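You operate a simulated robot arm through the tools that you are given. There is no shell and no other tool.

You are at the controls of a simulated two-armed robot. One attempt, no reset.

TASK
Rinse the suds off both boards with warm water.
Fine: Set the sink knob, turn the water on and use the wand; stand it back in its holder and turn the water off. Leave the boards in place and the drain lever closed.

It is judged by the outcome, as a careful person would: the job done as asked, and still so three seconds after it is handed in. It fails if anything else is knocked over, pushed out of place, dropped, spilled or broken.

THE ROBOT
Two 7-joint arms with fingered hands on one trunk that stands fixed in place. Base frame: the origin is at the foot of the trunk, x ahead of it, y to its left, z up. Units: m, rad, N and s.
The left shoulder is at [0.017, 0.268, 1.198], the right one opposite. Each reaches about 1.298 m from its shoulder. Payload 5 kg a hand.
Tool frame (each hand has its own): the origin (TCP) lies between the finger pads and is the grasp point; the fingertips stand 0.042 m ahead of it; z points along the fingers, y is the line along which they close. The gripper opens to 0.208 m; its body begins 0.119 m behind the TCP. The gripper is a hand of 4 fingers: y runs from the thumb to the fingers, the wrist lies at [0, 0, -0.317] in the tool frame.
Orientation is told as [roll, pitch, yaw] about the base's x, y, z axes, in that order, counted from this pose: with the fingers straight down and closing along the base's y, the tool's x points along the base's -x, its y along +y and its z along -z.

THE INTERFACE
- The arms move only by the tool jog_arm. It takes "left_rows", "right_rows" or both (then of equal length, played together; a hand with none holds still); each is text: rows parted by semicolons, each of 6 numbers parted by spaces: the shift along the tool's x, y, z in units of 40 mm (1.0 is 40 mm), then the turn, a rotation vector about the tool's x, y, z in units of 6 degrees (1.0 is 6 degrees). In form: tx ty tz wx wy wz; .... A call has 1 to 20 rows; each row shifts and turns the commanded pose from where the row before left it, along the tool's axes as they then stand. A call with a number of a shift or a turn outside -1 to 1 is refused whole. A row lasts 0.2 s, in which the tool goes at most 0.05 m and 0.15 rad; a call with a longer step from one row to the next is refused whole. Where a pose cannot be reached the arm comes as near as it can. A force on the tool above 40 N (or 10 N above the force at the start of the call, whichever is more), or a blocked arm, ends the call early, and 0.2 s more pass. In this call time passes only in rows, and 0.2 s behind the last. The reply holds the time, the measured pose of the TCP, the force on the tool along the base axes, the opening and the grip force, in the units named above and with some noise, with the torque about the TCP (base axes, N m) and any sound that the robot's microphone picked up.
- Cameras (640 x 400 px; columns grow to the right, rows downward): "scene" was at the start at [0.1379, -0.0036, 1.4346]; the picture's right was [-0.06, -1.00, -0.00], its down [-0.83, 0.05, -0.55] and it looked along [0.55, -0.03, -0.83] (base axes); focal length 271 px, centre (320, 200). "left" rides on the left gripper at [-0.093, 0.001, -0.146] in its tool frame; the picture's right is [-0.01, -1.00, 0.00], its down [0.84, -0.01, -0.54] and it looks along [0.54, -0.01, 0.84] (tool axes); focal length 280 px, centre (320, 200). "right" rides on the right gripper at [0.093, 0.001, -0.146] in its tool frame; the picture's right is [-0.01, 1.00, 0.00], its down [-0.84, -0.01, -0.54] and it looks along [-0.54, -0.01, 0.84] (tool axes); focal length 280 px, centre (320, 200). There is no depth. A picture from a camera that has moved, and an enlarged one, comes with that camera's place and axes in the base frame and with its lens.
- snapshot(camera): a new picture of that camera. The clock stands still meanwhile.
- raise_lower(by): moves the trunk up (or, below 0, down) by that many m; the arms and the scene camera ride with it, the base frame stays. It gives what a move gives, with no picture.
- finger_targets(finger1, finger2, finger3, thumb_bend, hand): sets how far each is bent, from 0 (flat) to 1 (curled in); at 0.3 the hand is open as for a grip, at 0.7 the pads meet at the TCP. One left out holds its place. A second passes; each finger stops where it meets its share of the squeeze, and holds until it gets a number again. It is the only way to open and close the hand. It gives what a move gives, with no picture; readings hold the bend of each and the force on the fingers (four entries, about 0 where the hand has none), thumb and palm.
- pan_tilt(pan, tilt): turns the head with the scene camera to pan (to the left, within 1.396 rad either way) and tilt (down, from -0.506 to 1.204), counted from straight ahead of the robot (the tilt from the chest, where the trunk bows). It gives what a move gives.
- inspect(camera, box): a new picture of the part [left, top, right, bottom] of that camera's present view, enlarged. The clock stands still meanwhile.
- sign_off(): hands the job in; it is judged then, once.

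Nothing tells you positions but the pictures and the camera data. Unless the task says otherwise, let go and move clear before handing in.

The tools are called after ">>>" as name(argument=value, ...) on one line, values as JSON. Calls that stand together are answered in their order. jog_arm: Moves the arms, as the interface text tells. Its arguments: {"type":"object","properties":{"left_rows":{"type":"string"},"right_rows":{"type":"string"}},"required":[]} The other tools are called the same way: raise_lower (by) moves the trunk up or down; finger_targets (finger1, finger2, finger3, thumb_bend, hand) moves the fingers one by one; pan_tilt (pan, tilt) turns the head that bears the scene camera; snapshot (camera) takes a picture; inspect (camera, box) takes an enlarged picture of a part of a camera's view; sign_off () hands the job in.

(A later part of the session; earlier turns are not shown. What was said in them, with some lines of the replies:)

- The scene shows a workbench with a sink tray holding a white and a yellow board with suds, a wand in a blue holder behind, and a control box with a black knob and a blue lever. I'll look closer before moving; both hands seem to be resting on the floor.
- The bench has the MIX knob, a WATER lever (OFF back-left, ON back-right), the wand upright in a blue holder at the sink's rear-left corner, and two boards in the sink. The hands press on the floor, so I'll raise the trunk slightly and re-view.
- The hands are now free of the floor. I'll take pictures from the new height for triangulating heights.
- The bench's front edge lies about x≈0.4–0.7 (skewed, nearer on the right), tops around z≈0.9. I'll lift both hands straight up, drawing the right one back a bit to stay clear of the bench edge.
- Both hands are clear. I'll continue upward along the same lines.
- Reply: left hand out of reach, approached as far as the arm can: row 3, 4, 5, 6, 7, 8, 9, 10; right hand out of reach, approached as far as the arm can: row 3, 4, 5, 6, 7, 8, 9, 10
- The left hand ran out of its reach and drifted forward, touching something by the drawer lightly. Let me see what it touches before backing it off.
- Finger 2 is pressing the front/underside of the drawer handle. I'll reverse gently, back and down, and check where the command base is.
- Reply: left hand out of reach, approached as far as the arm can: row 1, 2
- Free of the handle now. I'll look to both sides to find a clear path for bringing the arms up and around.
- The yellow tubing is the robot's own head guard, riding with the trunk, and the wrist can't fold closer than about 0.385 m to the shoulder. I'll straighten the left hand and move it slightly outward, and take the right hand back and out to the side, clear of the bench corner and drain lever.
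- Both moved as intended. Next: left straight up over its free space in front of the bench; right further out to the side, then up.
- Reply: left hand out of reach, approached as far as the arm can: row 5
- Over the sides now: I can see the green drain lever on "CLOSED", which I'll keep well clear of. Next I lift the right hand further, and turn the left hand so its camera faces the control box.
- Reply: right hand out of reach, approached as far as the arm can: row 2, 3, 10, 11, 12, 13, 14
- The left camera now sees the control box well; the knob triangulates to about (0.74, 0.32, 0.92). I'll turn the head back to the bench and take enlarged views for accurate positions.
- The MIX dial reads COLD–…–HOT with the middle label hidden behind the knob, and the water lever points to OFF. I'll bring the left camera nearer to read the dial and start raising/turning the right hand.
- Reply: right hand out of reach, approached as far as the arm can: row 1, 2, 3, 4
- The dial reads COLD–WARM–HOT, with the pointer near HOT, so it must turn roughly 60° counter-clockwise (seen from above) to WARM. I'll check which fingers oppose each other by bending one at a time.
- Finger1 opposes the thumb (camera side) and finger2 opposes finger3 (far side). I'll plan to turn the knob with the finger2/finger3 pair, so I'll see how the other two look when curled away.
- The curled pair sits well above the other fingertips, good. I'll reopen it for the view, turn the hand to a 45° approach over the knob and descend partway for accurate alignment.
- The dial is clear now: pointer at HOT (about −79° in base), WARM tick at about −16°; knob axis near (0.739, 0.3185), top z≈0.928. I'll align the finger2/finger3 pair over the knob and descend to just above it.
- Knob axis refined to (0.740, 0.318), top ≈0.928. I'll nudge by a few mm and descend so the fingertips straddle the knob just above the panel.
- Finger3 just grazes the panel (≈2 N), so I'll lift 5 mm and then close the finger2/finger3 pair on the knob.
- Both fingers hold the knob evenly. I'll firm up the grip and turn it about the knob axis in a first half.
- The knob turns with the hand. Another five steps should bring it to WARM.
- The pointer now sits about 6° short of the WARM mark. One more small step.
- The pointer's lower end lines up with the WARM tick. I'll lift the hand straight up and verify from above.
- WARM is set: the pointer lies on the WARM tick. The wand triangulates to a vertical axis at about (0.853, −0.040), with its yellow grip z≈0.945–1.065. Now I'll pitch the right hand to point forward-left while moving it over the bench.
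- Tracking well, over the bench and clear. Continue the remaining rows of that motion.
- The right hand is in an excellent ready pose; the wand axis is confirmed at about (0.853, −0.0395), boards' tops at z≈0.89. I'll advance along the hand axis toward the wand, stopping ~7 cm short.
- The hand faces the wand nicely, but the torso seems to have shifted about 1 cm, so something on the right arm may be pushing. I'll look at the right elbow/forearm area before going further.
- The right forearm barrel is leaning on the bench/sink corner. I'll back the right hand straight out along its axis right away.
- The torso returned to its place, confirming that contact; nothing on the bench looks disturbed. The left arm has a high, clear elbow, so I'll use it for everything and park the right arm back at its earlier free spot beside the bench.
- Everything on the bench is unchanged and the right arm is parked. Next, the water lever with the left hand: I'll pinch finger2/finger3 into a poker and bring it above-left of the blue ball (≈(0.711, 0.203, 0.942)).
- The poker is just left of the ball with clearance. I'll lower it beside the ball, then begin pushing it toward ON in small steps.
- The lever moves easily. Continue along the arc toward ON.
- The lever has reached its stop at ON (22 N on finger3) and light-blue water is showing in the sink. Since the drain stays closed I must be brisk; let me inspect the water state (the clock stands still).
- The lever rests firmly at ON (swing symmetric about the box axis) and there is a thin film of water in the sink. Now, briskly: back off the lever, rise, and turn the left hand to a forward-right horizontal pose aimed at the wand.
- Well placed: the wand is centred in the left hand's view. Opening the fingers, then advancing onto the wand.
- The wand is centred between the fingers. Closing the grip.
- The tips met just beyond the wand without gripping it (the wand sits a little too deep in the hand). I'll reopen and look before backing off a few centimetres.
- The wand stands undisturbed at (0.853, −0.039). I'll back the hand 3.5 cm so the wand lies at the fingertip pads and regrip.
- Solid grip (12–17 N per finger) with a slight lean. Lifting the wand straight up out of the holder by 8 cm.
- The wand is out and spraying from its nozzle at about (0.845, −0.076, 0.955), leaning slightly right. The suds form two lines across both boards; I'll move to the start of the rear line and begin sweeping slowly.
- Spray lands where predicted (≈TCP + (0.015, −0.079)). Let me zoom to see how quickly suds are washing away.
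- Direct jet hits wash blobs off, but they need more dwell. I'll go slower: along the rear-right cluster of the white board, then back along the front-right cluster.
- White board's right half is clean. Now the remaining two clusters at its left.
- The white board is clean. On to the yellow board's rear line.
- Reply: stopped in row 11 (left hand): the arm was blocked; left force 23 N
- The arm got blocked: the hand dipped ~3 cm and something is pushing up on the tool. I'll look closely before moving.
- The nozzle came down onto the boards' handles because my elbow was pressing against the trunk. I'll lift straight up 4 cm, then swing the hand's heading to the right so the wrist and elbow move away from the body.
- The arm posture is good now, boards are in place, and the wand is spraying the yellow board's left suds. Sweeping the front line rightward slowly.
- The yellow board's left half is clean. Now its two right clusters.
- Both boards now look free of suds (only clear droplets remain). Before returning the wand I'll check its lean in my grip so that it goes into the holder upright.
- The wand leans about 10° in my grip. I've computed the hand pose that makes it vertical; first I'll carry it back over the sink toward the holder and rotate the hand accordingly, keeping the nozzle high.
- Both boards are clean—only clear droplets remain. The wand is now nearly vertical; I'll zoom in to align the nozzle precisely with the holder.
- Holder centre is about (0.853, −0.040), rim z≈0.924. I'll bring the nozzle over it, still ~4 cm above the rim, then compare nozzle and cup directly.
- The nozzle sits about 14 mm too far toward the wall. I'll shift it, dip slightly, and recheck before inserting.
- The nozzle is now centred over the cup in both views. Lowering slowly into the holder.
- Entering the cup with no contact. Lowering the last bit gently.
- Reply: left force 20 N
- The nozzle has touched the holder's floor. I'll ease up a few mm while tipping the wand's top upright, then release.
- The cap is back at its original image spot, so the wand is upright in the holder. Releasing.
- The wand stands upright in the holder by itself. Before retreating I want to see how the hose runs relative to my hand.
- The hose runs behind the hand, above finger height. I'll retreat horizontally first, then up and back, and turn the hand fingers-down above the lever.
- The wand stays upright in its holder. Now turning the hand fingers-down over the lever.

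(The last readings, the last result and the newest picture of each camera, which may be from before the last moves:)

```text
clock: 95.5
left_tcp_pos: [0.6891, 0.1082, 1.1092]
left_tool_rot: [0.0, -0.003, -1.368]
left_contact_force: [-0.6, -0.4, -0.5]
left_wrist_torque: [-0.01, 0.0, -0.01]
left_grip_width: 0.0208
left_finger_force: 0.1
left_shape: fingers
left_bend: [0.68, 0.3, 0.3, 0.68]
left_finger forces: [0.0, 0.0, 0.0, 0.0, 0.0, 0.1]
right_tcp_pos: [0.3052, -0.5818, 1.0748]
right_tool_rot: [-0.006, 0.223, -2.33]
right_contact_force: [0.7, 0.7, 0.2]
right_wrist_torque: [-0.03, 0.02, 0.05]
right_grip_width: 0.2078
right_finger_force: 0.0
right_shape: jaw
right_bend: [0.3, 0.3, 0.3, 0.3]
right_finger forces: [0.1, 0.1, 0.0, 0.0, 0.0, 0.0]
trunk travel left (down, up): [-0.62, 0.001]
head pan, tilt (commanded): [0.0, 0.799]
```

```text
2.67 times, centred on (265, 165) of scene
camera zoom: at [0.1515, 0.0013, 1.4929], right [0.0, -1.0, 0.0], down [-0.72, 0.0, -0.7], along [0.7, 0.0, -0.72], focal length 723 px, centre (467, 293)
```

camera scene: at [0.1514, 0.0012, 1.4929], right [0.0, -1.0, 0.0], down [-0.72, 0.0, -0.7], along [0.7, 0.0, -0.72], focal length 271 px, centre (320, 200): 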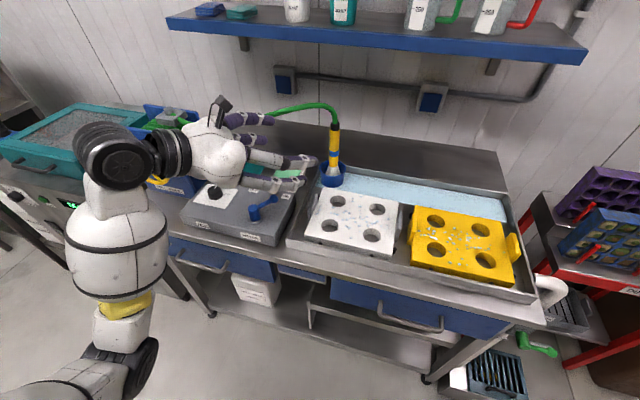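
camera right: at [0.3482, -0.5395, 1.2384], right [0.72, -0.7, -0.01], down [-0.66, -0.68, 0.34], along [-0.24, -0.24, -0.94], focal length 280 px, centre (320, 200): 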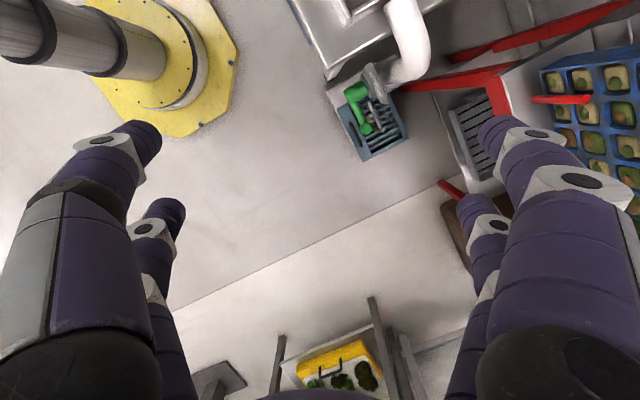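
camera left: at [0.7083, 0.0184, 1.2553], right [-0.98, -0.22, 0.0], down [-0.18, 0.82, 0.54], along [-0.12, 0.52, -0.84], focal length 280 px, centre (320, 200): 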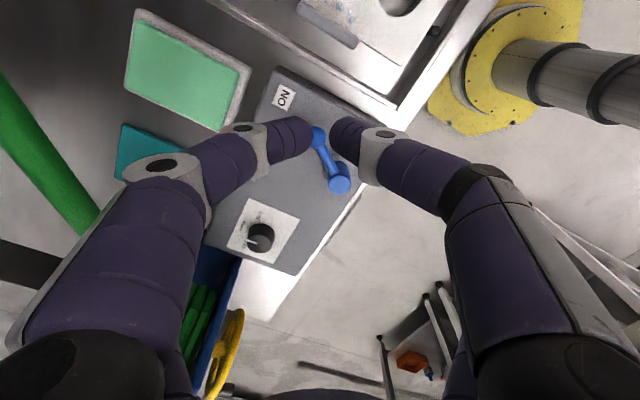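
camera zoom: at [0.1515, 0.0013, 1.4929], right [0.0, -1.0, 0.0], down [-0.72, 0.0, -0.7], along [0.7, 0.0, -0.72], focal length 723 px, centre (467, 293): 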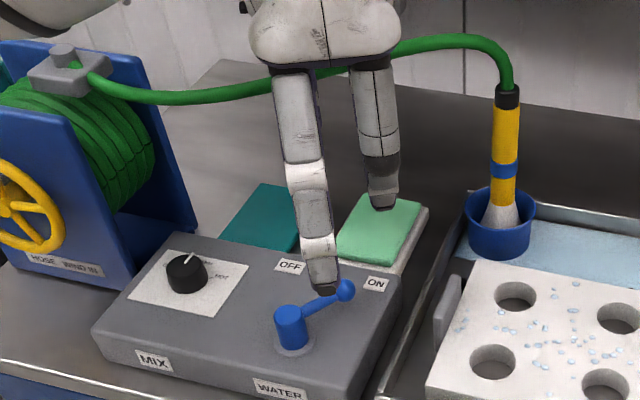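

The pinched finger1/thumb poker is to the right of the lever ball. Lowering it beside the ball.

>>> jog_arm(left_rows="0 0 0.85 0 0 0;0 0 0.85 0 0 0;0 0 0.85 0 0 0;0 0 0.85 0 0 0")

>>> snapshot(camera="left")

>>> inspect(camera="scene", box=[180, 90, 350, 240])

```text
clock: 96.5
left_tcp_pos: [0.6904, 0.1093, 0.9721]
left_tool_rot: [0.001, -0.001, -1.367]
left_contact_force: [0.8, 0.2, 0.7]
left_wrist_torque: [0.0, 0.04, -0.01]
left_grip_width: 0.0206
left_finger_force: 0.0
left_shape: fingers
left_bend: [0.68, 0.3, 0.3, 0.68]
left_finger forces: [0.0, 0.0, 0.0, 0.1, 0.0, 0.0]
right_tcp_pos: [0.3066, -0.5799, 1.0745]
right_tool_rot: [-0.004, 0.224, -2.329]
right_contact_force: [0.2, 0.3, -0.1]
right_wrist_torque: [-0.01, 0.04, -0.03]
right_grip_width: 0.2082
right_finger_force: 0.0
right_shape: jaw
right_bend: [0.3, 0.3, 0.3, 0.3]
right_finger forces: [0.0, 0.0, 0.0, 0.1, 0.1, 0.0]
trunk travel left (down, up): [-0.62, 0.001]
head pan, tilt (commanded): [0.0, 0.799]
```

```text
taken
camera left: at [0.7092, 0.0184, 1.1196], right [-0.98, -0.22, 0.0], down [-0.18, 0.82, 0.54], along [-0.12, 0.52, -0.84], focal length 280 px, centre (320, 200)
```

left: 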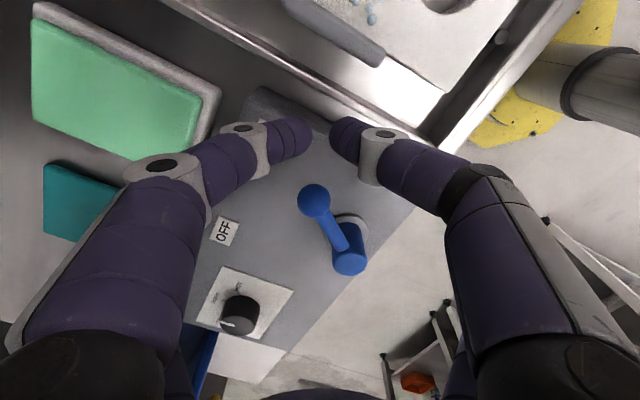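

```text
2.67 times, centred on (265, 165) of scene
camera zoom: at [0.152, 0.0014, 1.4928], right [0.0, -1.0, 0.0], down [-0.72, 0.0, -0.7], along [0.7, 0.0, -0.72], focal length 723 px, centre (467, 293)
```

zoom: 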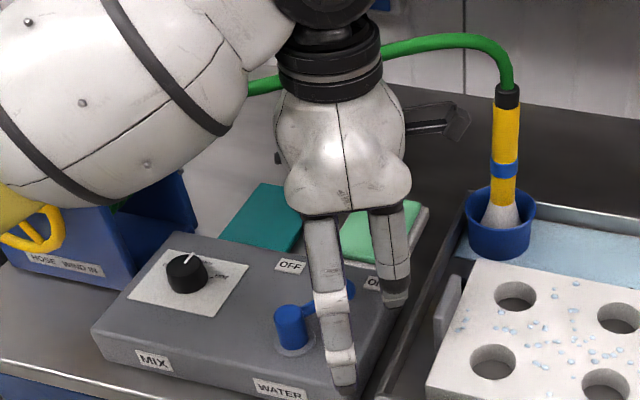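

>>> jog_arm(left_rows="0.36 0.12 0 0 0 0;0.36 0.12 0 0 0 0;0.36 0.12 0 0 0 0;0.36 0.12 0 0 0 0;0.36 0.09 0 0 0 0")

>>> snapshot(camera="left")

```text
clock: 97.7
left_tcp_pos: [0.6971, 0.1856, 0.9738]
left_tool_rot: [0.001, -0.002, -1.367]
left_contact_force: [13.6, -1.9, 9.3]
left_wrist_torque: [-0.31, -0.74, 0.23]
left_grip_width: 0.035
left_finger_force: 6.9
left_shape: fingers
left_bend: [0.62, 0.3, 0.3, 0.68]
left_finger forces: [13.4, 0.0, 0.0, 0.0, 0.0, 0.1]
right_tcp_pos: [0.3058, -0.5809, 1.0747]
right_tool_rot: [-0.006, 0.223, -2.331]
right_contact_force: [0.3, 0.2, 0.5]
right_wrist_torque: [-0.03, 0.0, -0.01]
right_grip_width: 0.208
right_finger_force: 0.2
right_shape: jaw
right_bend: [0.3, 0.3, 0.3, 0.3]
right_finger forces: [0.0, 0.1, 0.1, 0.0, 0.0, 0.0]
trunk travel left (down, up): [-0.62, 0.001]
head pan, tilt (commanded): [0.0, 0.799]
```

```text
taken
camera left: at [0.7165, 0.0939, 1.1199], right [-0.98, -0.22, 0.0], down [-0.18, 0.82, 0.54], along [-0.11, 0.52, -0.84], focal length 280 px, centre (320, 200)
```

left: 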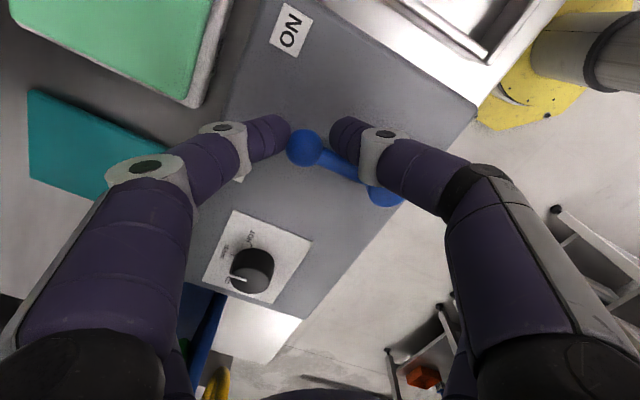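

The ball is cradled between the two fingertips, lever about halfway. Continue pushing toward OFF, drifting slightly outward to follow the arc.

>>> jog_arm(left_rows="0.27 0.2 0 0 0 0;0.3 0.1 0 0 0 0;0.3 0.05 0 0 0 0")

>>> snapshot(camera="left")

>>> snapshot(camera="scene")

```text
clock: 98.5
left_tcp_pos: [0.7032, 0.2172, 0.9736]
left_tool_rot: [-0.001, -0.003, -1.372]
left_contact_force: [5.7, -28.5, -3.3]
left_wrist_torque: [-0.75, -0.18, 0.2]
left_grip_width: 0.0229
left_finger_force: 12.5
left_shape: fingers
left_bend: [0.67, 0.3, 0.3, 0.68]
left_finger forces: [9.4, 0.1, 0.0, 0.0, 16.1, 0.0]
right_tcp_pos: [0.3051, -0.5834, 1.0742]
right_tool_rot: [-0.006, 0.223, -2.334]
right_contact_force: [-0.8, -0.1, -0.4]
right_wrist_torque: [0.06, -0.02, 0.02]
right_grip_width: 0.208
right_finger_force: 0.0
right_shape: jaw
right_bend: [0.3, 0.3, 0.3, 0.3]
right_finger forces: [0.1, 0.0, 0.0, 0.1, 0.1, 0.1]
trunk travel left (down, up): [-0.62, 0.001]
head pan, tilt (commanded): [0.0, 0.799]
```

```text
taken
camera left: at [0.7222, 0.1246, 1.1199], right [-0.98, -0.21, 0.0], down [-0.18, 0.83, 0.54], along [-0.11, 0.52, -0.84], focal length 280 px, centre (320, 200)
```

left: 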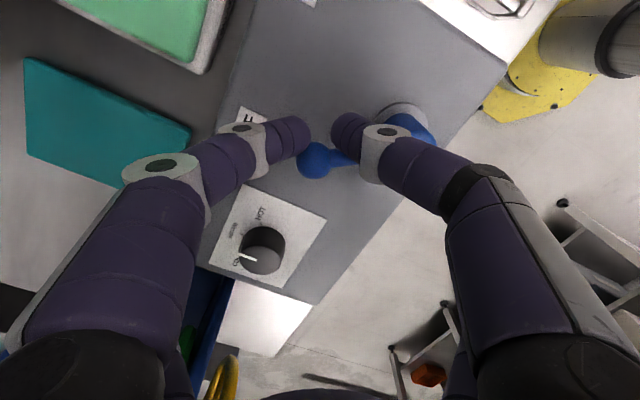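

```text
taken
camera scene: at [0.1519, -0.0009, 1.4928], right [0.0, -1.0, 0.0], down [-0.72, 0.0, -0.7], along [0.7, 0.0, -0.72], focal length 271 px, centre (320, 200)
```

scene: 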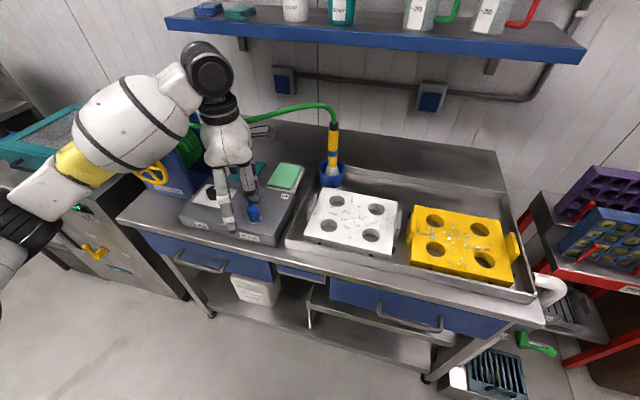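

The lever is back at its OFF stop and the running water has gone from the sink. Backing off and lifting the hand clear.

>>> jog_arm(left_rows="-0.4 -0.08 0 0 0 0;0 0 -0.7 0 0 0;0 0 -0.9 0 0 0;0 0 -0.9 0 0 0;0 0 -0.9 0 0 0")

>>> snapshot(camera="left")

>>> inspect(camera="scene", box=[160, 90, 350, 240])

>>> inspect(camera="scene", box=[280, 100, 540, 310])

```text
clock: 99.7
left_tcp_pos: [0.7033, 0.2042, 1.1079]
left_tool_rot: [0.001, -0.003, -1.369]
left_contact_force: [-1.0, -0.1, -0.8]
left_wrist_torque: [0.04, -0.09, -0.01]
left_grip_width: 0.0209
left_finger_force: 0.0
left_shape: fingers
left_bend: [0.68, 0.3, 0.3, 0.68]
left_finger forces: [0.0, 0.1, 0.0, 0.0, 0.0, 0.1]
right_tcp_pos: [0.3046, -0.5807, 1.0753]
right_tool_rot: [-0.005, 0.224, -2.33]
right_contact_force: [-0.1, -0.1, -0.4]
right_wrist_torque: [0.02, -0.13, -0.01]
right_grip_width: 0.2077
right_finger_force: 0.0
right_shape: jaw
right_bend: [0.3, 0.3, 0.3, 0.3]
right_finger forces: [0.1, 0.1, 0.0, 0.0, 0.0, 0.0]
trunk travel left (down, up): [-0.62, 0.001]
head pan, tilt (commanded): [0.0, 0.799]
```

```text
taken
camera left: at [0.7223, 0.1139, 1.2558], right [-0.98, -0.22, 0.0], down [-0.18, 0.82, 0.54], along [-0.12, 0.53, -0.84], focal length 280 px, centre (320, 200)
```

left: 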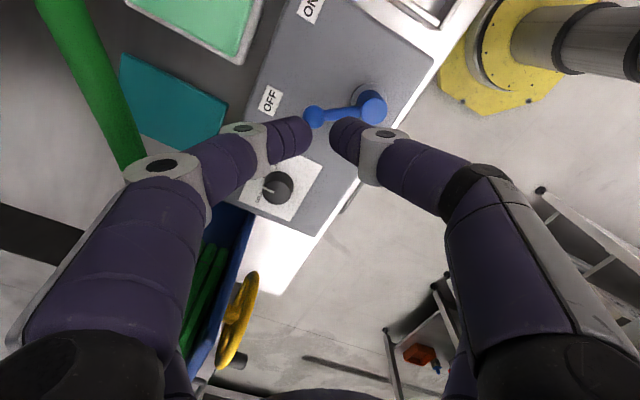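

```text
2.67 times, centred on (255, 165) of scene
camera zoom: at [0.1506, 0.001, 1.493], right [0.0, -1.0, 0.0], down [-0.72, 0.0, -0.7], along [0.7, 0.0, -0.72], focal length 723 px, centre (493, 293)
```

zoom: 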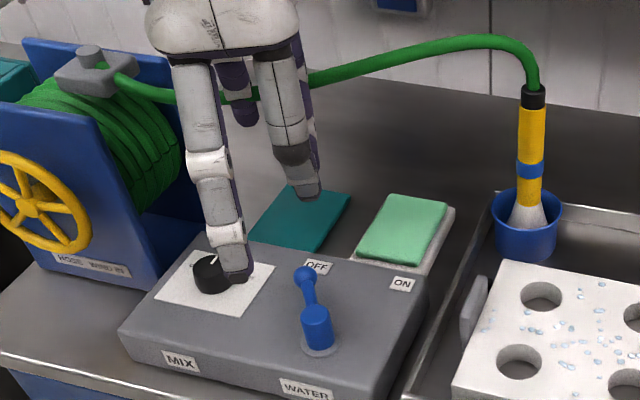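

```text
1.90 times, centred on (410, 205) of scene
camera zoom: at [0.1506, 0.001, 1.493], right [0.0, -1.0, 0.0], down [-0.72, 0.0, -0.7], along [0.7, 0.0, -0.72], focal length 516 px, centre (149, 190)
```

zoom: 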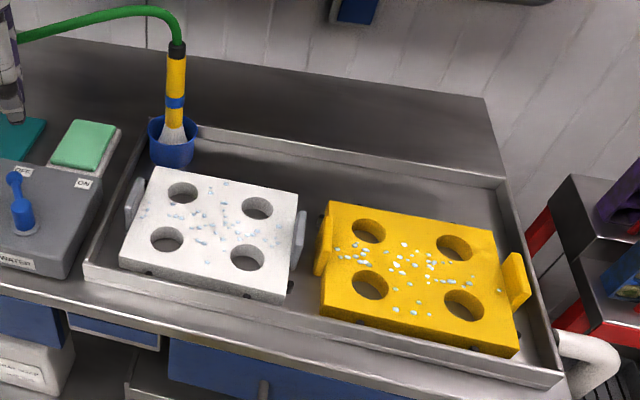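

Lever at OFF, wand upright in the holder, sink no longer running. I'll scrutinise both boards for leftover suds.

>>> inspect(camera="scene", box=[300, 185, 410, 260])

>>> inspect(camera="scene", box=[405, 200, 525, 290])

>>> inspect(camera="left", box=[220, 130, 330, 230])

```text
5.33 times, centred on (355, 222) of scene
camera zoom: at [0.1506, 0.001, 1.493], right [0.0, -1.0, 0.0], down [-0.72, 0.0, -0.7], along [0.7, 0.0, -0.72], focal length 1446 px, centre (133, 80)
```

zoom: 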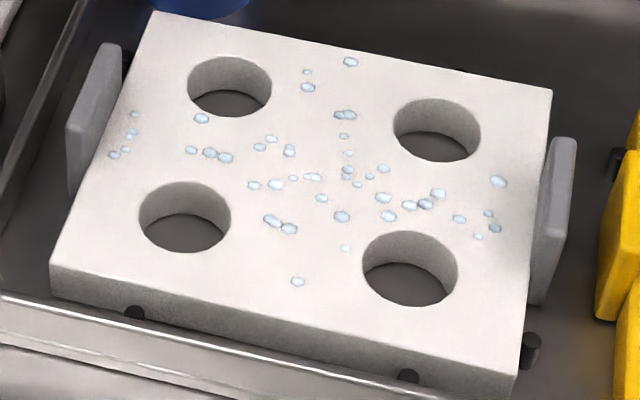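

```text
4.44 times, centred on (465, 245) of scene
camera zoom: at [0.1506, 0.001, 1.493], right [0.0, -1.0, 0.0], down [-0.72, 0.0, -0.7], along [0.7, 0.0, -0.72], focal length 1205 px, centre (-324, 0)
```

zoom: 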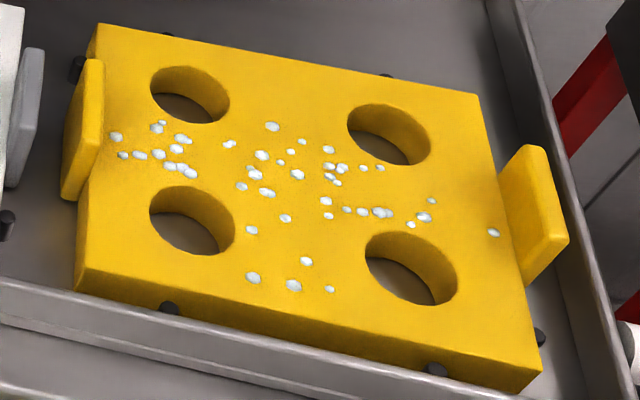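

```text
4.00 times, centred on (275, 180) of left
camera zoom: at [0.7223, 0.1139, 1.2558], right [-0.98, -0.22, 0.0], down [-0.18, 0.82, 0.54], along [-0.12, 0.53, -0.84], focal length 1122 px, centre (500, 280)
```

zoom: 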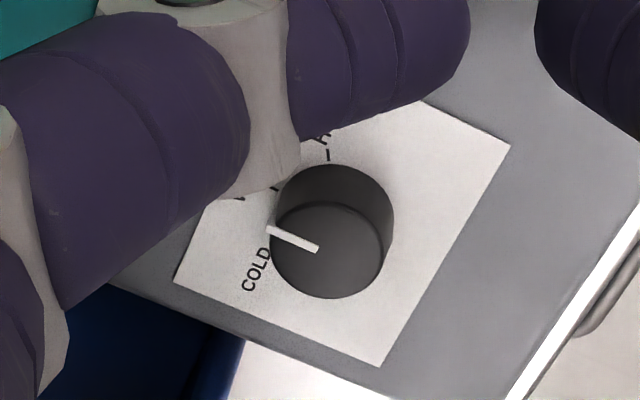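

Only clear water droplets remain on both boards and the knob still points to WARM. I'll withdraw the left arm back from the bench.

>>> jog_arm(left_rows="0.2 -0.95 -0.125 0 0 0;0.2 -0.95 -0.125 0 0 0;0.2 -0.95 -0.125 0 0 0;0.2 -0.95 -0.125 0 0 0;0.2 -0.95 -0.125 0 0 0;0.2 -0.95 -0.125 0 0 0;0.2 -0.95 -0.125 0 0 0;0.9 -0.02 -0.25 0 0 0;0.9 -0.02 -0.25 0 0 0;0.9 -0.02 -0.25 0 0 0;0.9 -0.02 -0.25 0 0 0;0.9 -0.02 -0.25 0 0 0")

>>> snapshot(camera="scene")

>>> inspect(camera="scene", box=[140, 60, 360, 240])

```text
clock: 102.2
left_tcp_pos: [0.3907, 0.3844, 1.1928]
left_tool_rot: [0.001, -0.003, -1.369]
left_contact_force: [0.4, 0.0, -0.3]
left_wrist_torque: [-0.07, -0.04, -0.02]
left_grip_width: 0.0206
left_finger_force: 0.0
left_shape: fingers
left_bend: [0.68, 0.3, 0.3, 0.68]
left_finger forces: [0.0, 0.1, 0.0, 0.1, 0.0, 0.0]
right_tcp_pos: [0.3055, -0.5809, 1.0762]
right_tool_rot: [-0.003, 0.223, -2.33]
right_contact_force: [-0.8, 1.2, 0.0]
right_wrist_torque: [-0.13, -0.08, -0.04]
right_grip_width: 0.2078
right_finger_force: 0.1
right_shape: jaw
right_bend: [0.3, 0.3, 0.3, 0.3]
right_finger forces: [0.0, 0.0, 0.0, 0.1, 0.0, 0.1]
trunk travel left (down, up): [-0.62, 0.001]
head pan, tilt (commanded): [0.0, 0.799]
```

```text
taken
camera scene: at [0.1508, 0.0025, 1.4931], right [0.0, -1.0, 0.0], down [-0.72, 0.0, -0.7], along [0.7, 0.0, -0.72], focal length 271 px, centre (320, 200)
```

scene: 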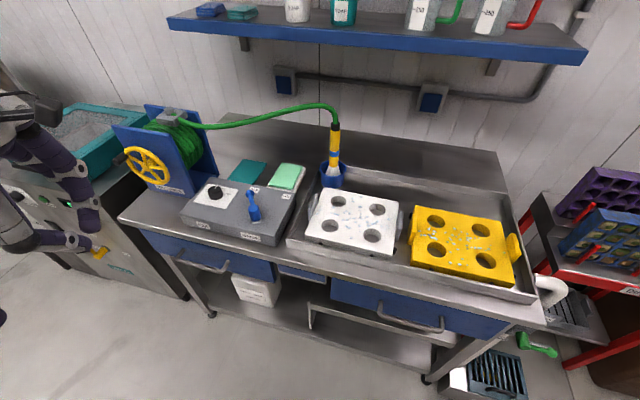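

```text
2.22 times, centred on (250, 150) of scene
camera zoom: at [0.1508, 0.0025, 1.4931], right [0.0, -1.0, 0.0], down [-0.72, 0.0, -0.7], along [0.7, 0.0, -0.72], focal length 602 px, centre (476, 311)
```

zoom: 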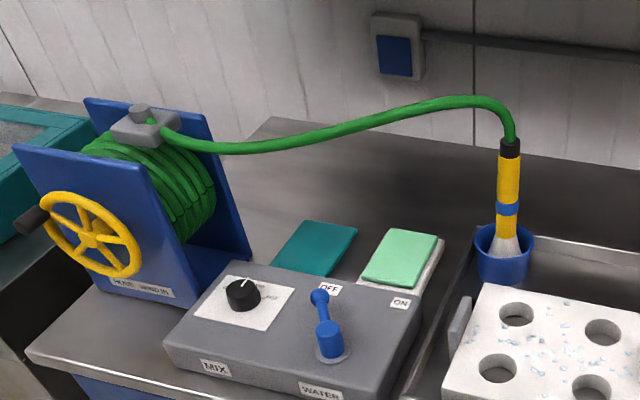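

Final check: knob on WARM, water lever at OFF, wand upright in its holder, both boards in place with only clear droplets, and the drain lever still on closed. Both arms are clear of everything, so I'm handing in.

>>> sign_off()

```text
The job is handed in.
```

Both boards are rinsed: no suds are left, only clear water droplets. I have handed the job in.

- **Knob:** set to WARM before the water went on. The pointer sits within about 4° of the WARM mark.
- **Water:** turned on for the rinse and off again. The lever is at its OFF stop and the water no longer shows in the sink.
- **Wand:** standing upright in its holder, with nothing holding it.
- **Boards and drain:** the boards look to be in their original places, and the drain lever is still on CLOSED.

Some contacts happened along the way; none left visible damage or displacement:

- **Drawer handle:** early on, a left-hand finger pressed lightly on a drawer handle.
- **Sink corner:** the right forearm leaned on the bench and sink corner. I parked that arm and did the rest with the left.
- **Board handles:** while rinsing, the nozzle came down on the handles between the two boards with about 22 N.

Moving the wand pulled some hose off the reel, so the reel wheel has turned a little and the hose hangs lower than at the start. I left it that way because winding it in was not part of the job.
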